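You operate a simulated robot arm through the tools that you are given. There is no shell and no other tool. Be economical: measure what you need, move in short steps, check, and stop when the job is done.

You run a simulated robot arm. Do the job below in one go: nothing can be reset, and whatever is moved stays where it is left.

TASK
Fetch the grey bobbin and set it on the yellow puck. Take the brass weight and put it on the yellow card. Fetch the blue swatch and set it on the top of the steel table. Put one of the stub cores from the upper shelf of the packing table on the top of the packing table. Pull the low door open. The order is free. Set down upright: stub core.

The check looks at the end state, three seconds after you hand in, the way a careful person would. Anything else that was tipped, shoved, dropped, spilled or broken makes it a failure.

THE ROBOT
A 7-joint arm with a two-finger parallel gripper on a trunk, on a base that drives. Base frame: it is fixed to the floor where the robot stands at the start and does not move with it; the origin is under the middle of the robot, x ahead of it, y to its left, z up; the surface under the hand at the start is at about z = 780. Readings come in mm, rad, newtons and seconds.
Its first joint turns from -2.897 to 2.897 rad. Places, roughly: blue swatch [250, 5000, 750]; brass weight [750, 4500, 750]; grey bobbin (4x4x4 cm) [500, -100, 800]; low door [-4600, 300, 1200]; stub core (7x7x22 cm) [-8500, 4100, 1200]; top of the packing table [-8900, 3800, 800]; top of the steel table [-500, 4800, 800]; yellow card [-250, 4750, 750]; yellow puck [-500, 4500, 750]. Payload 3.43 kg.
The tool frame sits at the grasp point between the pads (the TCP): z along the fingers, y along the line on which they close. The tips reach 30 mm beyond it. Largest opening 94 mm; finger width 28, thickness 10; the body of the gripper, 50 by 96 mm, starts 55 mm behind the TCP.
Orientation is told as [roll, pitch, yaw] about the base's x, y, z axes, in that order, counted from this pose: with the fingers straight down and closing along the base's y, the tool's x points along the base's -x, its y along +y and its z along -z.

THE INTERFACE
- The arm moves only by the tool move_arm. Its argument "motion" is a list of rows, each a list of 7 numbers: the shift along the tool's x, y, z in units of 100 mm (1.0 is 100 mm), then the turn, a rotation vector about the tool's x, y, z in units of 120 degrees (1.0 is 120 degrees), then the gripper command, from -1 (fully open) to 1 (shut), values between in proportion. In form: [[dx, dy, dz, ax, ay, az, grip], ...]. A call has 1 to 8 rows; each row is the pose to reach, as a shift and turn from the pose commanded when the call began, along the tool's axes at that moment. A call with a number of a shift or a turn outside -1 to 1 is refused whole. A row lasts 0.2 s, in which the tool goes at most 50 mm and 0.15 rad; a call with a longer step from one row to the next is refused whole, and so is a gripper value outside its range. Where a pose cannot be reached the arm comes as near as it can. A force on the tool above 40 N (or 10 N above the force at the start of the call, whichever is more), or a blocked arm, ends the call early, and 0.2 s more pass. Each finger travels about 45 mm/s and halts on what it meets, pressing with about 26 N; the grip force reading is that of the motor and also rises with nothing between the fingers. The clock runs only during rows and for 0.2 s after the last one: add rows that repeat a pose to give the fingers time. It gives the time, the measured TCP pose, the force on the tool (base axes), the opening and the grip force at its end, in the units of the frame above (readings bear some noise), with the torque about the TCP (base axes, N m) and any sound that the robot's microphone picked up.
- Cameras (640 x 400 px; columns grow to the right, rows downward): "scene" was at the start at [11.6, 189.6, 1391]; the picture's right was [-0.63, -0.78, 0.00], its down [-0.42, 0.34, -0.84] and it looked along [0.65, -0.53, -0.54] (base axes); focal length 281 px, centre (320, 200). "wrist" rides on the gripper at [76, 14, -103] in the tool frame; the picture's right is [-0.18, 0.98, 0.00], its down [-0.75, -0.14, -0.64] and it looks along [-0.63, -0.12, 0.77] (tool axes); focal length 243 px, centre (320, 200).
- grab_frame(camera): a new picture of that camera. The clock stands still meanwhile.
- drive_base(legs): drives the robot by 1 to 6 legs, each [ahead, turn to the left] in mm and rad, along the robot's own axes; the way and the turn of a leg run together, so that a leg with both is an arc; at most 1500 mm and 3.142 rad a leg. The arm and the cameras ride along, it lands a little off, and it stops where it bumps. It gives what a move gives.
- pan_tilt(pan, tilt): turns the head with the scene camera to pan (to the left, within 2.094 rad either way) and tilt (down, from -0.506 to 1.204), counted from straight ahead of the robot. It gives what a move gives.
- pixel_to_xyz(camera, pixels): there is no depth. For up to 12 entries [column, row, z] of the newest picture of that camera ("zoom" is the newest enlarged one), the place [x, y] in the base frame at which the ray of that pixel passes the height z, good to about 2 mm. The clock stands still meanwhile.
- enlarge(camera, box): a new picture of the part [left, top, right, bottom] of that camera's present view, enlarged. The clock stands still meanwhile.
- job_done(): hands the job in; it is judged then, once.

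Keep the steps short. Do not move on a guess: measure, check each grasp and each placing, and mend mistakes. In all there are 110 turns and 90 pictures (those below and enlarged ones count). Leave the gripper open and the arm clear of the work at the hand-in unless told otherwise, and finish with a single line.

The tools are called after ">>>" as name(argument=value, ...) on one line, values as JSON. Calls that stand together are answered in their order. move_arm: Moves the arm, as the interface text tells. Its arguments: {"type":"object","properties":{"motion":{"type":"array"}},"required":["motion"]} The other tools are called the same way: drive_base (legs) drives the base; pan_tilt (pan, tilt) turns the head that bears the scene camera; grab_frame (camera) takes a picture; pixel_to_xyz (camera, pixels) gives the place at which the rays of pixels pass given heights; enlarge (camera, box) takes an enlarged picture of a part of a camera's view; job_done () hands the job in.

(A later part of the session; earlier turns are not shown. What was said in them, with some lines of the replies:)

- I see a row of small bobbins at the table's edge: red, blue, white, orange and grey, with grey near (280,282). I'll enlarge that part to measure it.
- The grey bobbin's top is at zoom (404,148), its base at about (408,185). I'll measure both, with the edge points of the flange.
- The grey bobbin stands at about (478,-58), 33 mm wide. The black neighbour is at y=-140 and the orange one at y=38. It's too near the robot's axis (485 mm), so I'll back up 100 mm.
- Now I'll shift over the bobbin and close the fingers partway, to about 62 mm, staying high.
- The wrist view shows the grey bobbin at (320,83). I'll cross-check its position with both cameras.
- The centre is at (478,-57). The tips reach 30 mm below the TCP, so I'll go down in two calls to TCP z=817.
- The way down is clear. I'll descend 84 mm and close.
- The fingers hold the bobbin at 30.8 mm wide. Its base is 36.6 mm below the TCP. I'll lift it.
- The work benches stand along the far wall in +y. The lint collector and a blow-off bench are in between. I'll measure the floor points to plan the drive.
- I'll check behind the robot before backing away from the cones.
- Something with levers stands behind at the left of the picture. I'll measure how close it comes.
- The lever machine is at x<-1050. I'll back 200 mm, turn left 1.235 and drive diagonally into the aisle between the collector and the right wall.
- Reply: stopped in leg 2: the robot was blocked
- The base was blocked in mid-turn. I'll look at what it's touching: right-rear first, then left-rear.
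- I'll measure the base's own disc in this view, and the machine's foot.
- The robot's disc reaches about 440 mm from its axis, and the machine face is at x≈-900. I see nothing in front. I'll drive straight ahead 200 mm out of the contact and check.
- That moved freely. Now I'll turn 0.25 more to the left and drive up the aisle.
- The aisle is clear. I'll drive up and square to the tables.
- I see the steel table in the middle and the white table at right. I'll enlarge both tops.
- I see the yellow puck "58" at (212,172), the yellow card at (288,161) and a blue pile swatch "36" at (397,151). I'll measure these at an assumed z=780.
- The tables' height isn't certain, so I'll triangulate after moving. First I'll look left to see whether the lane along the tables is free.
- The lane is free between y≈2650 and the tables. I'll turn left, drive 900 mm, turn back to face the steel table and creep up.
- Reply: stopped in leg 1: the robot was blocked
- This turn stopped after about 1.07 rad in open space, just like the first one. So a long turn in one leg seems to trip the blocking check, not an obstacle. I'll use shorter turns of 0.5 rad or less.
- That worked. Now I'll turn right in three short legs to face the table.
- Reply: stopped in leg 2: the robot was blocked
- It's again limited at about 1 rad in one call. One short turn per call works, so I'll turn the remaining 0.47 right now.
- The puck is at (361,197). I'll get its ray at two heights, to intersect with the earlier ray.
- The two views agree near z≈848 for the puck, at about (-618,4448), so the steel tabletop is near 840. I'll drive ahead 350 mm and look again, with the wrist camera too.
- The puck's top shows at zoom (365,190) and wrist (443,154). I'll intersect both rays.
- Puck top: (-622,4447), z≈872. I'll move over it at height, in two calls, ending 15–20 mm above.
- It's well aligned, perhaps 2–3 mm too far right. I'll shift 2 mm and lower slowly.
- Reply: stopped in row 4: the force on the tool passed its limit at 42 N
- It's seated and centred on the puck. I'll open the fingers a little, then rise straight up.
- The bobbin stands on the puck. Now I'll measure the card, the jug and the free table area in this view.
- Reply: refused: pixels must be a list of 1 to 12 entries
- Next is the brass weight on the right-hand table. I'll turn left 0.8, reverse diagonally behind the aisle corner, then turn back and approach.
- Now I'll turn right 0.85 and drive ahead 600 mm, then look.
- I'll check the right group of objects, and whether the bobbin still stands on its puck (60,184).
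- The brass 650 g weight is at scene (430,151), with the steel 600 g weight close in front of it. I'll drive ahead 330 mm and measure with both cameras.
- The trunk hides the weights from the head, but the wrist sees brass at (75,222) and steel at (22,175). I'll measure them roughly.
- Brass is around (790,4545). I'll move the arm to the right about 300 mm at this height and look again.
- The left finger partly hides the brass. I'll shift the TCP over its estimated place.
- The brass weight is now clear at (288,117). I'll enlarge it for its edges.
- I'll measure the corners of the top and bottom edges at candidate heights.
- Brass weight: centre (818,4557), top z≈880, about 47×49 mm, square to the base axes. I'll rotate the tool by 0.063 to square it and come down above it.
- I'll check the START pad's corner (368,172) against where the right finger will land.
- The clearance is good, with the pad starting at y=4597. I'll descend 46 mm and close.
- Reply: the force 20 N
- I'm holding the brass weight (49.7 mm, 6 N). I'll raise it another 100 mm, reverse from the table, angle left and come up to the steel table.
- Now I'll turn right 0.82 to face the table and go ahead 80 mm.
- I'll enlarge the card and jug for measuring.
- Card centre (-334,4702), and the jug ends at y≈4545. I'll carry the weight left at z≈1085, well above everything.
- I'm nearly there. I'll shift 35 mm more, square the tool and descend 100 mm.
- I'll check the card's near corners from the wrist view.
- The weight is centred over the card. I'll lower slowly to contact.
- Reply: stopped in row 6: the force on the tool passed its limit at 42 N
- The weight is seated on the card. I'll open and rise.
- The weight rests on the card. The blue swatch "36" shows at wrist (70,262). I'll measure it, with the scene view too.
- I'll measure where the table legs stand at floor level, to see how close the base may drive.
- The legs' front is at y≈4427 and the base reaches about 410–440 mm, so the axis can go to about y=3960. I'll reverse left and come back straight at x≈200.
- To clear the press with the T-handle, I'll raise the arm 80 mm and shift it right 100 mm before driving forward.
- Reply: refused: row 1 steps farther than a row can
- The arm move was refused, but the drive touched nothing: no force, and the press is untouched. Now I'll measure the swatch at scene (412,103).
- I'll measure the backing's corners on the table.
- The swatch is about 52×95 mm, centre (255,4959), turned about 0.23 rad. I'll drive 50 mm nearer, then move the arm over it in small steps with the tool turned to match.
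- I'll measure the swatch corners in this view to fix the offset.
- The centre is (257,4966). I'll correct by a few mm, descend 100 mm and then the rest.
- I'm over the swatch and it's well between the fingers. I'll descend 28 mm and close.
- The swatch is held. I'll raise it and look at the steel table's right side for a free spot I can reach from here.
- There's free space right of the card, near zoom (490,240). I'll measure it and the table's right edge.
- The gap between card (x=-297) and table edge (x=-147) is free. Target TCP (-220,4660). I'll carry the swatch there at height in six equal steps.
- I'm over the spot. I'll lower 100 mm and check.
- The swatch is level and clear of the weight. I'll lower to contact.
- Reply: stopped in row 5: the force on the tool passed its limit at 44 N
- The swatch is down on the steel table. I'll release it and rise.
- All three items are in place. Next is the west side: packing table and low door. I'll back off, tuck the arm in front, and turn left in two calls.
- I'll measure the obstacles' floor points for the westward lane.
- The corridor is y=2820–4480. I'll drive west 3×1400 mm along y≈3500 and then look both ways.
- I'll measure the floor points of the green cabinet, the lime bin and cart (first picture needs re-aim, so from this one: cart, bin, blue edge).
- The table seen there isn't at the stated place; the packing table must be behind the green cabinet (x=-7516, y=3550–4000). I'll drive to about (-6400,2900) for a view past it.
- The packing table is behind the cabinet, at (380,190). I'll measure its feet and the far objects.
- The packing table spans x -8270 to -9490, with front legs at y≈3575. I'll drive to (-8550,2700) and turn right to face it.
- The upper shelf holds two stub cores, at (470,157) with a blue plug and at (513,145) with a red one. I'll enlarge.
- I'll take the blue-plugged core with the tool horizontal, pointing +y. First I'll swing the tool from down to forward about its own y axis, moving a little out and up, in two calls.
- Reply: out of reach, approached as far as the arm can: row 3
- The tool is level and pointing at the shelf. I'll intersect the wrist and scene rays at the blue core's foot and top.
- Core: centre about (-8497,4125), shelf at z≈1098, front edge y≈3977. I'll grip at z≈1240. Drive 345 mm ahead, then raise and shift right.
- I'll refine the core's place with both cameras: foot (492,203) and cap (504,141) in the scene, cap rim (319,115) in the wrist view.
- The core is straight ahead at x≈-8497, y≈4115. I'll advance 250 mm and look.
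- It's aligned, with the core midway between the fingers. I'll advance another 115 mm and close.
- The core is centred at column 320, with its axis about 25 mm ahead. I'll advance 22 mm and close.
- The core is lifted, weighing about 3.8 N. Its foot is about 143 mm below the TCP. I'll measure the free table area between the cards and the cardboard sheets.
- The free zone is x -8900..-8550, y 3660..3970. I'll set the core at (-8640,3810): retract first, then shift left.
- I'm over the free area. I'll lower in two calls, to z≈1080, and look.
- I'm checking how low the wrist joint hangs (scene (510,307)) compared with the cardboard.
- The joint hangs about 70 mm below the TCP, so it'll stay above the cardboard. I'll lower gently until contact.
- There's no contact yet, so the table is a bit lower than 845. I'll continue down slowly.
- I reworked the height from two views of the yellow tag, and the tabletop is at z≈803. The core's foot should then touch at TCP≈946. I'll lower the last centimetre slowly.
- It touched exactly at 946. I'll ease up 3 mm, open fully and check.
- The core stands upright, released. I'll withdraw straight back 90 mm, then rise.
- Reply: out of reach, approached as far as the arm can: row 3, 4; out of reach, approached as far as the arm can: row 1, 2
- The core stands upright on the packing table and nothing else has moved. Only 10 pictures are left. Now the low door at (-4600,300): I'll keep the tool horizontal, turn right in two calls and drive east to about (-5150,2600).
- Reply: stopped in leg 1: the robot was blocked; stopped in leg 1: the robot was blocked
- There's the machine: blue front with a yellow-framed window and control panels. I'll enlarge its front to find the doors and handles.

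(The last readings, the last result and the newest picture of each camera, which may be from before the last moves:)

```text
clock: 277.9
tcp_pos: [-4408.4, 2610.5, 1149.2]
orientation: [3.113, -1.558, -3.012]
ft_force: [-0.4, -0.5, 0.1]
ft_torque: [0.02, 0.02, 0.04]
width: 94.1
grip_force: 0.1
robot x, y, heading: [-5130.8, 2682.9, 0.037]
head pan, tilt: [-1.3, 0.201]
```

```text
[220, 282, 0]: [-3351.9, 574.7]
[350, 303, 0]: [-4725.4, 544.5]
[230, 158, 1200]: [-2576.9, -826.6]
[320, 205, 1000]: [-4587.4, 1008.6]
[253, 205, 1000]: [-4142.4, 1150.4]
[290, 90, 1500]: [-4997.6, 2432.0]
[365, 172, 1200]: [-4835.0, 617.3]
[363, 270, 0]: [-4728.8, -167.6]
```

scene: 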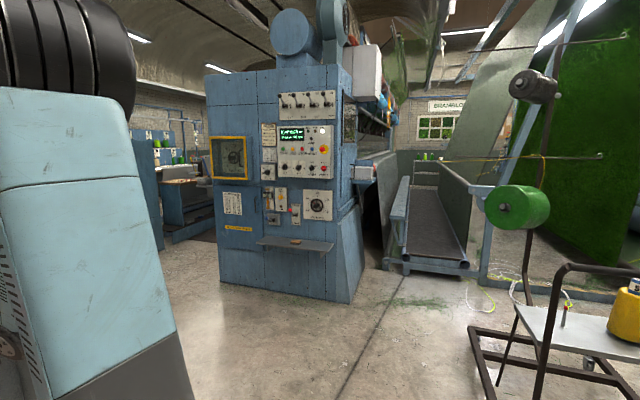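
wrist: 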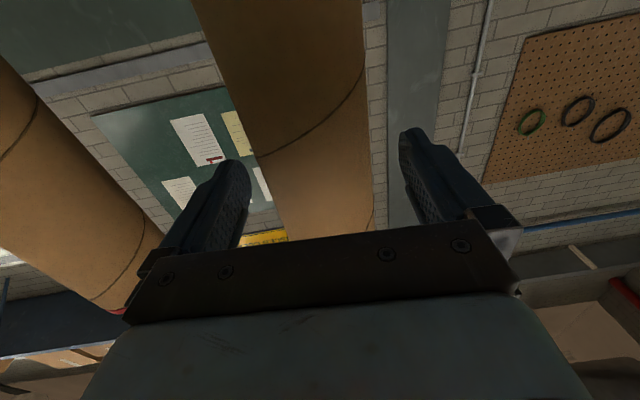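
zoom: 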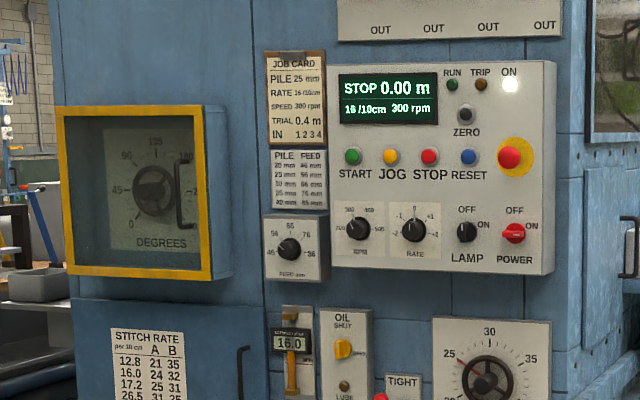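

The machine's front is at y≈560, x -3350..-4725. The stated place (-4600,300,1200) matches a panel on its right-hand (-x) side, at (365,172), where a handle shows. I'll enlarge that.

>>> enlarge(camera="scene", box=[325, 90, 485, 290])

>>> pixel_to_xyz(camera="scene", pixels=[[386, 268, 0], [470, 276, 0], [400, 215, 400], [496, 310, 0], [470, 345, 0], [352, 180, 1200], [378, 180, 1200], [478, 240, 300]])

```text
2.00 times, centred on (405, 190) of scene
```

zoom: 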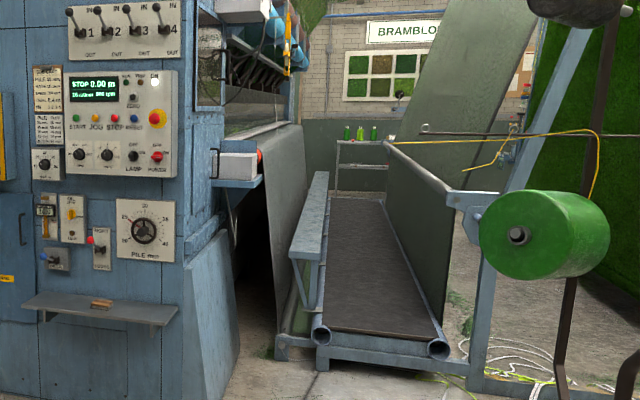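

```text
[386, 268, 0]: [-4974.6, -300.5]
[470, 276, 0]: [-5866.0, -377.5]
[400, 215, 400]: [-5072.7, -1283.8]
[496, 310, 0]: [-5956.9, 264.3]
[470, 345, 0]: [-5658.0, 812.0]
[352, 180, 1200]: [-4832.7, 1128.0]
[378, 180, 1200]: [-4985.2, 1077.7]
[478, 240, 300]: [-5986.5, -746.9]
```

I'll trace the handle's ray (352.5,171.5) through several heights to see where it meets the side plane x≈-4735.

>>> pixel_to_xyz(camera="scene", pixels=[[352.5, 171.5, 1250], [352.5, 171.5, 1200], [352.5, 171.5, 1150], [352.5, 171.5, 1100], [341, 180, 1100], [341, 180, 1150], [341, 250, 600], [356, 155, 1200], [375, 176, 1100], [375, 176, 1150]])

```text
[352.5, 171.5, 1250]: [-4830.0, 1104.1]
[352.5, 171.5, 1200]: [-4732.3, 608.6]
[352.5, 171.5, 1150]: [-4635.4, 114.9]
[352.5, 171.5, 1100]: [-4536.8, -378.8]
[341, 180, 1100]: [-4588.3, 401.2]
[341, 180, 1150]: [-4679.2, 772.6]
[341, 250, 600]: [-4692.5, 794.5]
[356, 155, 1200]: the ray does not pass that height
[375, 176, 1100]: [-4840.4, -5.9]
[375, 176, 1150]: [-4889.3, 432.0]
```

The handle works out to about (-4650,200,1158), on the machine's -x side. I'll approach through the gap between the cart (x<-5658) and the machine. First reverse 250 to keep the arm clear of the grey cabinet, then turn in steps.

>>> drive_base(legs=[[-250, 0]])

>>> drive_base(legs=[[0, -0.78]])

>>> drive_base(legs=[[300, 0]])

>>> drive_base(legs=[[0, -0.78]])

```text
clock: 279.7
tcp_pos: [-4658.8, 2599.8, 1148.8]
orientation: [3.115, -1.556, -3.014]
ft_force: [0.1, 0.8, -0.7]
ft_torque: [0.0, 0.02, 0.01]
width: 93.7
grip_force: 0.0
robot x, y, heading: [-5381.4, 2668.5, 0.045]
head pan, tilt: [-1.3, 0.201]
```

```text
clock: 282.6
tcp_pos: [-4912.7, 2120.2, 1150.1]
orientation: [3.126, -1.559, 2.495]
ft_force: [0.4, 1.1, 0.0]
ft_torque: [0.01, 0.01, -0.05]
width: 94.0
grip_force: 0.2
robot x, y, heading: [-5348.6, 2713.1, -0.73]
head pan, tilt: [-1.3, 0.201]
stopped in leg 1: the robot was blocked; the commanded pose is now the measured one
```

```text
clock: 284.7
tcp_pos: [-4689.5, 1921.6, 1149.2]
orientation: [3.117, -1.556, 2.509]
ft_force: [-0.1, 0.5, 0.3]
ft_torque: [-0.03, 0.03, 0.03]
width: 94.0
grip_force: 0.1
robot x, y, heading: [-5125.8, 2511.8, -0.726]
head pan, tilt: [-1.3, 0.201]
```

```text
clock: 287.4
tcp_pos: [-5231.0, 1779.5, 1151.5]
orientation: [3.104, -1.556, 1.739]
ft_force: [-0.4, -0.2, 0.0]
ft_torque: [-0.01, 0.0, -0.01]
width: 94.0
grip_force: 0.0
robot x, y, heading: [-5076.5, 2507.9, -1.501]
head pan, tilt: [-1.3, 0.201]
```

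>>> drive_base(legs=[[0, -0.1], [1400, 0]])

>>> pan_tilt(pan=0.55, tilt=0.25)

>>> grab_frame(camera="scene")

```text
clock: 295.1
tcp_pos: [-5311.5, 373.6, 1151.4]
orientation: [3.11, -1.558, 1.655]
ft_force: [0.1, -0.2, -0.6]
ft_torque: [0.02, 0.01, -0.02]
width: 93.8
grip_force: 0.0
robot x, y, heading: [-5108.1, 1089.9, -1.579]
head pan, tilt: [-1.3, 0.201]
```

```text
clock: 296.9
tcp_pos: [-5311.2, 372.6, 1152.5]
orientation: [3.106, -1.556, 1.658]
ft_force: [0.4, -0.2, -0.3]
ft_torque: [-0.01, -0.01, 0.03]
width: 93.8
grip_force: 0.0
robot x, y, heading: [-5105.9, 1091.8, -1.573]
head pan, tilt: [0.55, 0.25]
```

```text
6 pictures are left
```

scene: 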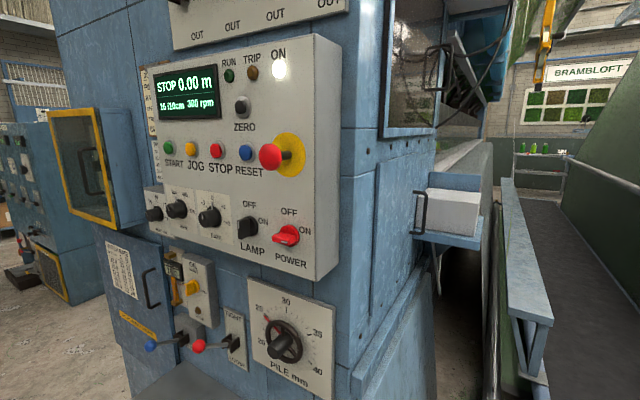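

I see an upper guard window with a handle at (437,62), and below it a black D-handle at (418,213). I'll enlarge this side area.

>>> enlarge(camera="scene", box=[340, 20, 500, 260])

>>> pixel_to_xyz(camera="scene", pixels=[[414, 213, 1250], [414, 213, 1200], [414, 213, 1150], [345, 300, 1000], [345, 300, 950], [340, 200, 1200], [340, 200, 1250], [440, 300, 800], [480, 230, 1150], [480, 230, 1200]])

```text
1.67 times, centred on (420, 140) of scene
```

zoom: 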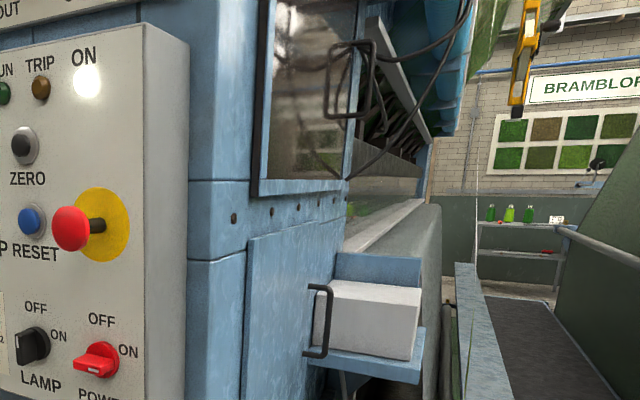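

```text
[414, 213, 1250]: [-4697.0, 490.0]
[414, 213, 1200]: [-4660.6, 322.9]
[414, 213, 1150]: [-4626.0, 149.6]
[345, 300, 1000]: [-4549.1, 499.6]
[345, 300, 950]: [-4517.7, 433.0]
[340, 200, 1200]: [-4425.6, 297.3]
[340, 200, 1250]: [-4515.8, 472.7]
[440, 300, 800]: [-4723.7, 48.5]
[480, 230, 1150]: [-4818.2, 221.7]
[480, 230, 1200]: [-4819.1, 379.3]
```

The geometry is clear now. The low door is the side panel with its hinge edge near y≈520, and the handle bar is near (-4665,160,1155), standing off toward -x. I'll swing the horizontal tool toward it: translate +x in four steps, then yaw the tool by 0.82 rad, and look with the wrist camera.

>>> move_arm(motion=[[0, 0.47, 0.1, 0, 0, 0, -1], [0, 0.95, 0.2, 0, 0, 0, -1]])

>>> move_arm(motion=[[0, 0.47, 0.1, 0, 0, 0, -1], [0, 0.95, 0.2, 0, 0, 0, -1]])

>>> move_arm(motion=[[0, 0.47, 0.1, 0, 0, 0, -1], [0, 0.95, 0.2, 0, 0, 0, -1]])

>>> move_arm(motion=[[0, 0, 0, -0.065, 0, 0, -1], [0, 0, 0, -0.13, 0, 0, -1], [0, 0, 0, -0.195, 0, 0, -1], [0, 0, 0, -0.26, 0, 0, -1], [0, 0, 0, -0.325, 0, 0, -1], [0, 0, 0, -0.39, 0, 0, -1], [0, 0, 0, -0.39, 0, 0, -1]])

>>> grab_frame(camera="wrist")

```text
clock: 297.6
tcp_pos: [-5216.2, 360.5, 1149.7]
orientation: [3.102, -1.556, 1.661]
ft_force: [-0.4, 0.8, 0.1]
ft_torque: [-0.02, -0.01, 0.05]
width: 94.1
grip_force: 0.1
robot x, y, heading: [-5104.3, 1087.7, -1.578]
head pan, tilt: [0.55, 0.25]
```

```text
clock: 298.1
tcp_pos: [-5118.1, 344.9, 1150.3]
orientation: [3.077, -1.556, 1.688]
ft_force: [-0.6, -0.1, 0.1]
ft_torque: [0.0, -0.04, 0.01]
width: 93.9
grip_force: 0.1
robot x, y, heading: [-5101.2, 1092.2, -1.582]
head pan, tilt: [0.55, 0.25]
```

```text
clock: 298.8
tcp_pos: [-5020.6, 330.1, 1151.0]
orientation: [3.122, -1.559, 1.643]
ft_force: [-0.4, -0.4, 0.1]
ft_torque: [0.0, 0.0, -0.01]
width: 94.1
grip_force: 0.0
robot x, y, heading: [-5103.7, 1087.8, -1.577]
head pan, tilt: [0.55, 0.25]
```

```text
clock: 300.4
tcp_pos: [-5022.2, 329.4, 1151.7]
orientation: [-2.35, -1.557, 1.652]
ft_force: [0.2, 0.3, 1.0]
ft_torque: [0.0, -0.01, 0.01]
width: 93.9
grip_force: 0.1
robot x, y, heading: [-5099.9, 1089.0, -1.573]
head pan, tilt: [0.55, 0.25]
```

```text
4 pictures are left
```

wrist: 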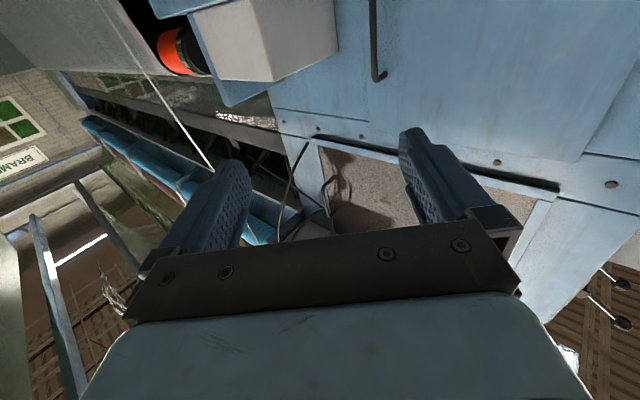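

The tool now points at -0.70 rad. The wrist view (upside down) shows the handle bar's upper end at (377,76), with the white box to its left. I'll intersect with the scene's view of that bar end at (426,193).

>>> pixel_to_xyz(camera="wrist", pixels=[[375, 78, 1200], [375, 78, 1220], [375, 78, 1240], [375, 78, 1260], [373, 10, 1150], [373, 10, 1180], [387, 74, 1220], [387, 74, 1240], [337, 45, 1180], [337, 45, 1150]])

>>> pixel_to_xyz(camera="scene", pixels=[[426, 192, 1200], [426, 192, 1220], [426, 192, 1240], [426, 192, 1260], [413, 192, 1220], [413, 192, 1240], [424, 233, 1120], [424, 233, 1150], [411, 234, 1120], [411, 234, 1150]])

```text
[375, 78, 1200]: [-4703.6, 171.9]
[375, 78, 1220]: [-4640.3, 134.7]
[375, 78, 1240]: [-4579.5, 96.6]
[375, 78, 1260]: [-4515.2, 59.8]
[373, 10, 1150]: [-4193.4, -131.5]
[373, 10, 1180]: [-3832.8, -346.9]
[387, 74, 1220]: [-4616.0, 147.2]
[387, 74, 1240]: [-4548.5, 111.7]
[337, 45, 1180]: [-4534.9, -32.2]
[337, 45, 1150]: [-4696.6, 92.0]
```

```text
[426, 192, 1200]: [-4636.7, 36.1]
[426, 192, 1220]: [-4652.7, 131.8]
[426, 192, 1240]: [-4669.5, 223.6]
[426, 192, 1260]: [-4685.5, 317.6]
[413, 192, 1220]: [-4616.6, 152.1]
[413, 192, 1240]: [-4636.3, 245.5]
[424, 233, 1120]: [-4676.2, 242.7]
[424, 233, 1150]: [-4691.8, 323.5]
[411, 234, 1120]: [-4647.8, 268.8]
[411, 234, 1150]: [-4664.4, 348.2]
```

Both views agree: bar at (-4652,136), z 1080–1222, and the door plane at x≈-4616. I'll move to 100 mm short of it, with the opening at about 44 mm, and check.

>>> move_arm(motion=[[0, 0.15, 0.46, 0, 0, 0, -0.6], [0, 0.3, 0.93, 0, 0, 0, -0.2], [0, 0.3, 0.96, 0, 0, 0, 0.06]])

>>> move_arm(motion=[[0, 0.15, 0.46, 0, 0, 0, 0.06], [0, 0.3, 0.93, 0, 0, 0, 0.06], [0, 0.3, 0.96, 0, 0, 0, 0.06]])

>>> move_arm(motion=[[0, 0.15, 0.46, 0, 0, 0, 0.06], [0, 0.3, 0.93, 0, 0, 0, 0.06], [0, 0.3, 0.97, 0, 0, 0, 0.06], [0, 0.3, 0.97, 0, 0, 0, 0.06]])

>>> grab_frame(camera="wrist")

```text
clock: 301.1
tcp_pos: [-4928.9, 290.0, 1156.1]
orientation: [-2.364, -1.557, 1.664]
ft_force: [-0.3, -0.1, 0.2]
ft_torque: [0.02, -0.01, 0.0]
width: 44.2
grip_force: 0.0
robot x, y, heading: [-5101.2, 1092.7, -1.581]
head pan, tilt: [0.55, 0.25]
```

```text
clock: 301.9
tcp_pos: [-4836.7, 251.9, 1155.9]
orientation: [-2.366, -1.556, 1.665]
ft_force: [0.1, -0.4, 0.9]
ft_torque: [0.0, 0.04, 0.0]
width: 44.5
grip_force: 0.1
robot x, y, heading: [-5105.7, 1091.7, -1.577]
head pan, tilt: [0.55, 0.25]
```

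```text
clock: 302.9
tcp_pos: [-4743.6, 210.5, 1154.0]
orientation: [-2.355, -1.557, 1.652]
ft_force: [0.5, -0.2, 0.1]
ft_torque: [0.02, -0.03, 0.02]
width: 44.0
grip_force: 0.1
robot x, y, heading: [-5103.0, 1093.2, -1.578]
head pan, tilt: [0.55, 0.25]
```

```text
3 pictures are left
```

wrist: 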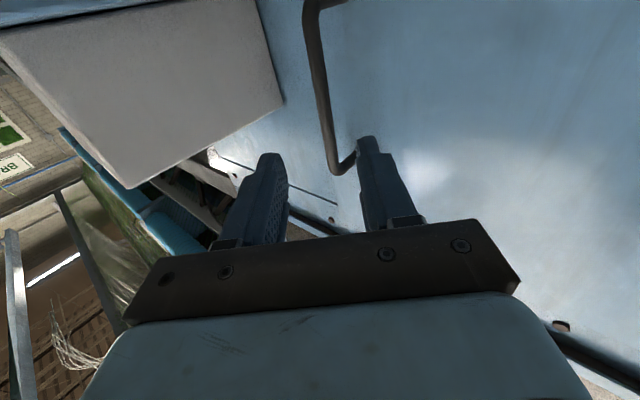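

The bar at column 315–330 lies right on the tool's line. I'll confirm its distance.

>>> pixel_to_xyz(camera="wrist", pixels=[[332, 170, 1222], [332, 168, 1215], [353, 165, 1222], [320, 90, 1150], [320, 90, 1160], [312, 10, 1085], [283, 102, 1150], [283, 102, 1180]])

```text
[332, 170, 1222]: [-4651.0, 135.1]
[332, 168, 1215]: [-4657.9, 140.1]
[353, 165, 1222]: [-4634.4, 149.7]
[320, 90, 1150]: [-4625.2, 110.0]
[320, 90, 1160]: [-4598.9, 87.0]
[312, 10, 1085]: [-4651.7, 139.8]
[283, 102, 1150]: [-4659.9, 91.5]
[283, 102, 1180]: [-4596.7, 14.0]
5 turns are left
```

The bar is 119 mm ahead and centred. I'll advance 100 mm and close on it.

>>> move_arm(motion=[[0, 0.02, 0.35, 0, 0, 0, 0.06], [0, 0.025, 0.7, 0, 0, 0, 0.06], [0, 0.025, 1.0, 0, 0, 0, 0.06], [0, 0.025, 1.0, 0, 0, 0, 0.06]])

>>> move_arm(motion=[[0, 0, 0.03, 0, 0, 0, 0.5], [0, 0, 0.03, 0, 0, 0, 1], [0, 0, 0.03, 0, 0, 0, 1], [0, 0, 0.03, 0, 0, 0, 1], [0, 0, 0.03, 0, 0, 0, 1]])

```text
clock: 303.9
tcp_pos: [-4664.8, 147.3, 1155.6]
orientation: [-2.338, -1.557, 1.637]
ft_force: [-0.5, 0.1, -1.2]
ft_torque: [0.01, 0.02, 0.01]
width: 44.1
grip_force: 0.1
robot x, y, heading: [-5098.2, 1092.4, -1.577]
head pan, tilt: [0.55, 0.25]
```

```text
clock: 305.1
tcp_pos: [-4661.5, 147.6, 1155.1]
orientation: [-2.319, -1.558, 1.62]
ft_force: [4.4, 27.5, -7.9]
ft_torque: [-0.15, -0.86, 0.08]
width: 15.7
grip_force: 44.7
robot x, y, heading: [-5100.2, 1091.6, -1.571]
head pan, tilt: [0.55, 0.25]
4 turns are left
```

The bar is gripped (15.7 mm). I'll pull the door round its hinge in five equal arc steps, the tool turning with it, then take a picture.

>>> move_arm(motion=[[0, -0.11, -0.2, 0.0287, 0, 0, 1], [0, -0.223, -0.391, 0.0573, 0, 0, 1], [0, -0.31, -0.6, 0.086, 0, 0, 1], [0, -0.398, -0.807, 0.1146, 0, 0, 1]])

>>> move_arm(motion=[[0, -0.11, -0.2, 0.0287, 0, 0, 1], [0, -0.223, -0.391, 0.0573, 0, 0, 1], [0, -0.31, -0.6, 0.086, 0, 0, 1], [0, -0.398, -0.807, 0.1146, 0, 0, 1]])

>>> move_arm(motion=[[0, -0.11, -0.2, 0.0287, 0, 0, 1], [0, -0.223, -0.391, 0.0573, 0, 0, 1], [0, -0.31, -0.6, 0.086, 0, 0, 1], [0, -0.398, -0.807, 0.1146, 0, 0, 1]])

>>> move_arm(motion=[[0, -0.11, -0.2, 0.0287, 0, 0, 1], [0, -0.223, -0.391, 0.0573, 0, 0, 1], [0, -0.31, -0.6, 0.086, 0, 0, 1], [0, -0.398, -0.807, 0.1146, 0, 0, 1]])

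>>> move_arm(motion=[[0, -0.11, -0.2, 0.0287, 0, 0, 1], [0, -0.223, -0.391, 0.0573, 0, 0, 1], [0, -0.31, -0.6, 0.086, 0, 0, 1], [0, -0.398, -0.807, 0.1146, 0, 0, 1]])

>>> grab_frame(camera="scene")

```text
clock: 305.7
tcp_pos: [-4694.2, 155.4, 1157.5]
orientation: [-2.377, -1.558, 1.587]
ft_force: [2.8, 6.9, -1.6]
ft_torque: [0.09, 0.0, -0.08]
width: 15.8
grip_force: 45.2
robot x, y, heading: [-5097.2, 1090.5, -1.576]
head pan, tilt: [0.55, 0.25]
stopped in row 2: the force on the tool passed its limit at 43 N (the readings are from after the stop); the commanded pose is now the measured one
```

```text
clock: 306.7
tcp_pos: [-4767.8, 185.6, 1154.5]
orientation: [-2.391, -1.562, 1.384]
ft_force: [5.1, 7.8, -2.1]
ft_torque: [-0.23, -0.04, -0.01]
width: 15.6
grip_force: 45.1
robot x, y, heading: [-5102.8, 1090.0, -1.577]
head pan, tilt: [0.55, 0.25]
stopped in row 4: the force on the tool passed its limit at 44 N (the readings are from after the stop); the commanded pose is now the measured one
```

```text
clock: 307.5
tcp_pos: [-4817.4, 218.7, 1156.7]
orientation: [-2.497, -1.564, 1.336]
ft_force: [6.6, 8.6, -0.5]
ft_torque: [-0.48, 0.04, 0.02]
width: 15.5
grip_force: 45.1
robot x, y, heading: [-5103.3, 1092.5, -1.574]
head pan, tilt: [0.55, 0.25]
stopped in row 3: the force on the tool passed its limit at 43 N (the readings are from after the stop); the commanded pose is now the measured one
```

```text
clock: 308.2
tcp_pos: [-4850.7, 250.9, 1156.3]
orientation: [-2.497, -1.564, 1.212]
ft_force: [8.2, 8.8, 0.0]
ft_torque: [-0.66, 0.1, -0.02]
width: 15.3
grip_force: 44.9
robot x, y, heading: [-5105.9, 1092.1, -1.575]
head pan, tilt: [0.55, 0.25]
stopped in row 3: the force on the tool passed its limit at 42 N (the readings are from after the stop); the commanded pose is now the measured one
```

```text
clock: 308.9
tcp_pos: [-4879.7, 288.4, 1155.4]
orientation: [-2.44, -1.565, 1.039]
ft_force: [9.9, 6.6, -1.3]
ft_torque: [-0.44, 0.11, 0.04]
width: 15.0
grip_force: 45.5
robot x, y, heading: [-5106.5, 1091.3, -1.575]
head pan, tilt: [0.55, 0.25]
stopped in row 3: the force on the tool passed its limit at 42 N (the readings are from after the stop); the commanded pose is now the measured one
```

```text
2 pictures are left
3 turns are left
```

scene: 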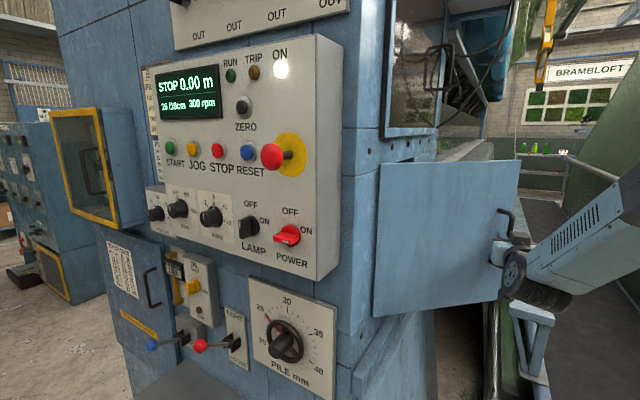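

The door is open about 46° and following smoothly. I'll pull two more arc steps (hinge refitted at (-4600,477)), open the fingers, reverse the base straight away from the handle, and check.

>>> move_arm(motion=[[0, -0.078, -0.187, 0.0287, 0, 0, 1], [0, -0.144, -0.379, 0.0573, 0, 0, 1], [0, -0.199, -0.574, 0.086, 0, 0, 1], [0, -0.242, -0.772, 0.1146, 0, 0, 1]])

>>> move_arm(motion=[[0, -0.078, -0.187, 0.0287, 0, 0, 1], [0, -0.144, -0.379, 0.0573, 0, 0, 1], [0, -0.199, -0.574, 0.086, 0, 0, 1], [0, -0.242, -0.772, 0.1146, 0, 0, 1]])

>>> move_arm(motion=[[0, 0, 0, 0, 0, 0, 0.5], [0, 0, 0, 0, 0, 0, 0.06], [0, 0, 0, 0, 0, 0, 0.06], [0, 0, 0, 0, 0, 0, 0.06]])

>>> drive_base(legs=[[-350, 0]])

>>> grab_frame(camera="scene")

```text
clock: 309.9
tcp_pos: [-4916.3, 360.3, 1155.9]
orientation: [-2.484, -1.564, 0.842]
ft_force: [26.2, 9.3, -2.1]
ft_torque: [0.42, 0.21, 0.16]
width: 15.0
grip_force: 44.9
robot x, y, heading: [-5102.0, 1092.0, -1.58]
head pan, tilt: [0.55, 0.25]
```

```text
clock: 310.9
tcp_pos: [-4932.6, 437.7, 1154.5]
orientation: [-2.976, -1.561, 1.102]
ft_force: [11.2, 1.3, -0.5]
ft_torque: [-0.34, 0.72, -0.04]
width: 11.8
grip_force: 45.4
robot x, y, heading: [-5104.2, 1090.7, -1.573]
head pan, tilt: [0.55, 0.25]
stopped in row 4: the force on the tool passed its limit at 41 N (the readings are from after the stop); the commanded pose is now the measured one
```

```text
clock: 311.9
tcp_pos: [-4936.4, 437.3, 1154.2]
orientation: [-3.066, -1.562, 1.189]
ft_force: [-0.7, 0.4, -0.6]
ft_torque: [0.01, 0.04, 0.0]
width: 44.1
grip_force: 0.0
robot x, y, heading: [-5103.0, 1089.5, -1.572]
head pan, tilt: [0.55, 0.25]
```

```text
clock: 314.2
tcp_pos: [-4936.5, 786.0, 1154.5]
orientation: [-3.068, -1.563, 1.187]
ft_force: [0.2, -0.2, -0.5]
ft_torque: [0.02, -0.01, 0.01]
width: 44.2
grip_force: 0.1
robot x, y, heading: [-5100.0, 1441.7, -1.576]
head pan, tilt: [0.55, 0.25]
```

```text
1 pictures are left
2 turns are left
```

scene: 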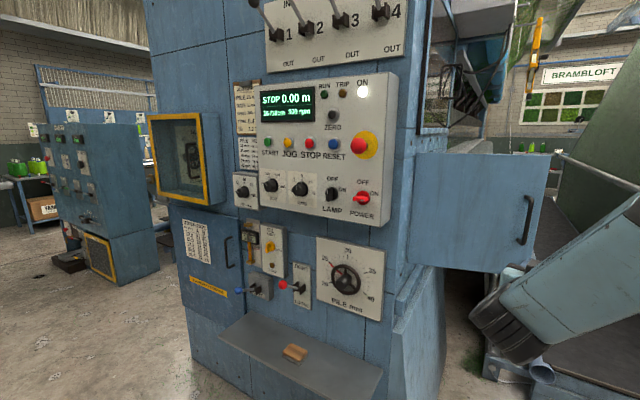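

The low door stands wide open (about 75–80°) and the arm is clear. I'll open the gripper fully and hand in.

>>> move_arm(motion=[[0, 0, 0, 0, 0, 0, -0.5], [0, 0, 0, 0, 0, 0, -1], [0, 0, 0, 0, 0, 0, -1], [0, 0, 0, 0, 0, 0, -1]])

>>> job_done()

```text
clock: 315.2
tcp_pos: [-4936.1, 786.5, 1156.2]
orientation: [-3.068, -1.562, 1.185]
ft_force: [0.0, 0.7, -0.6]
ft_torque: [-0.03, 0.0, -0.02]
width: 93.9
grip_force: 0.0
robot x, y, heading: [-5101.2, 1439.0, -1.577]
head pan, tilt: [0.55, 0.25]
```

```text
The job is handed in.
```

All five tasks are done and handed in: the bobbin is on the puck, the brass weight on the card, the swatch on the steel table, one stub core upright on the packing table, and the low door open about 75–80°.
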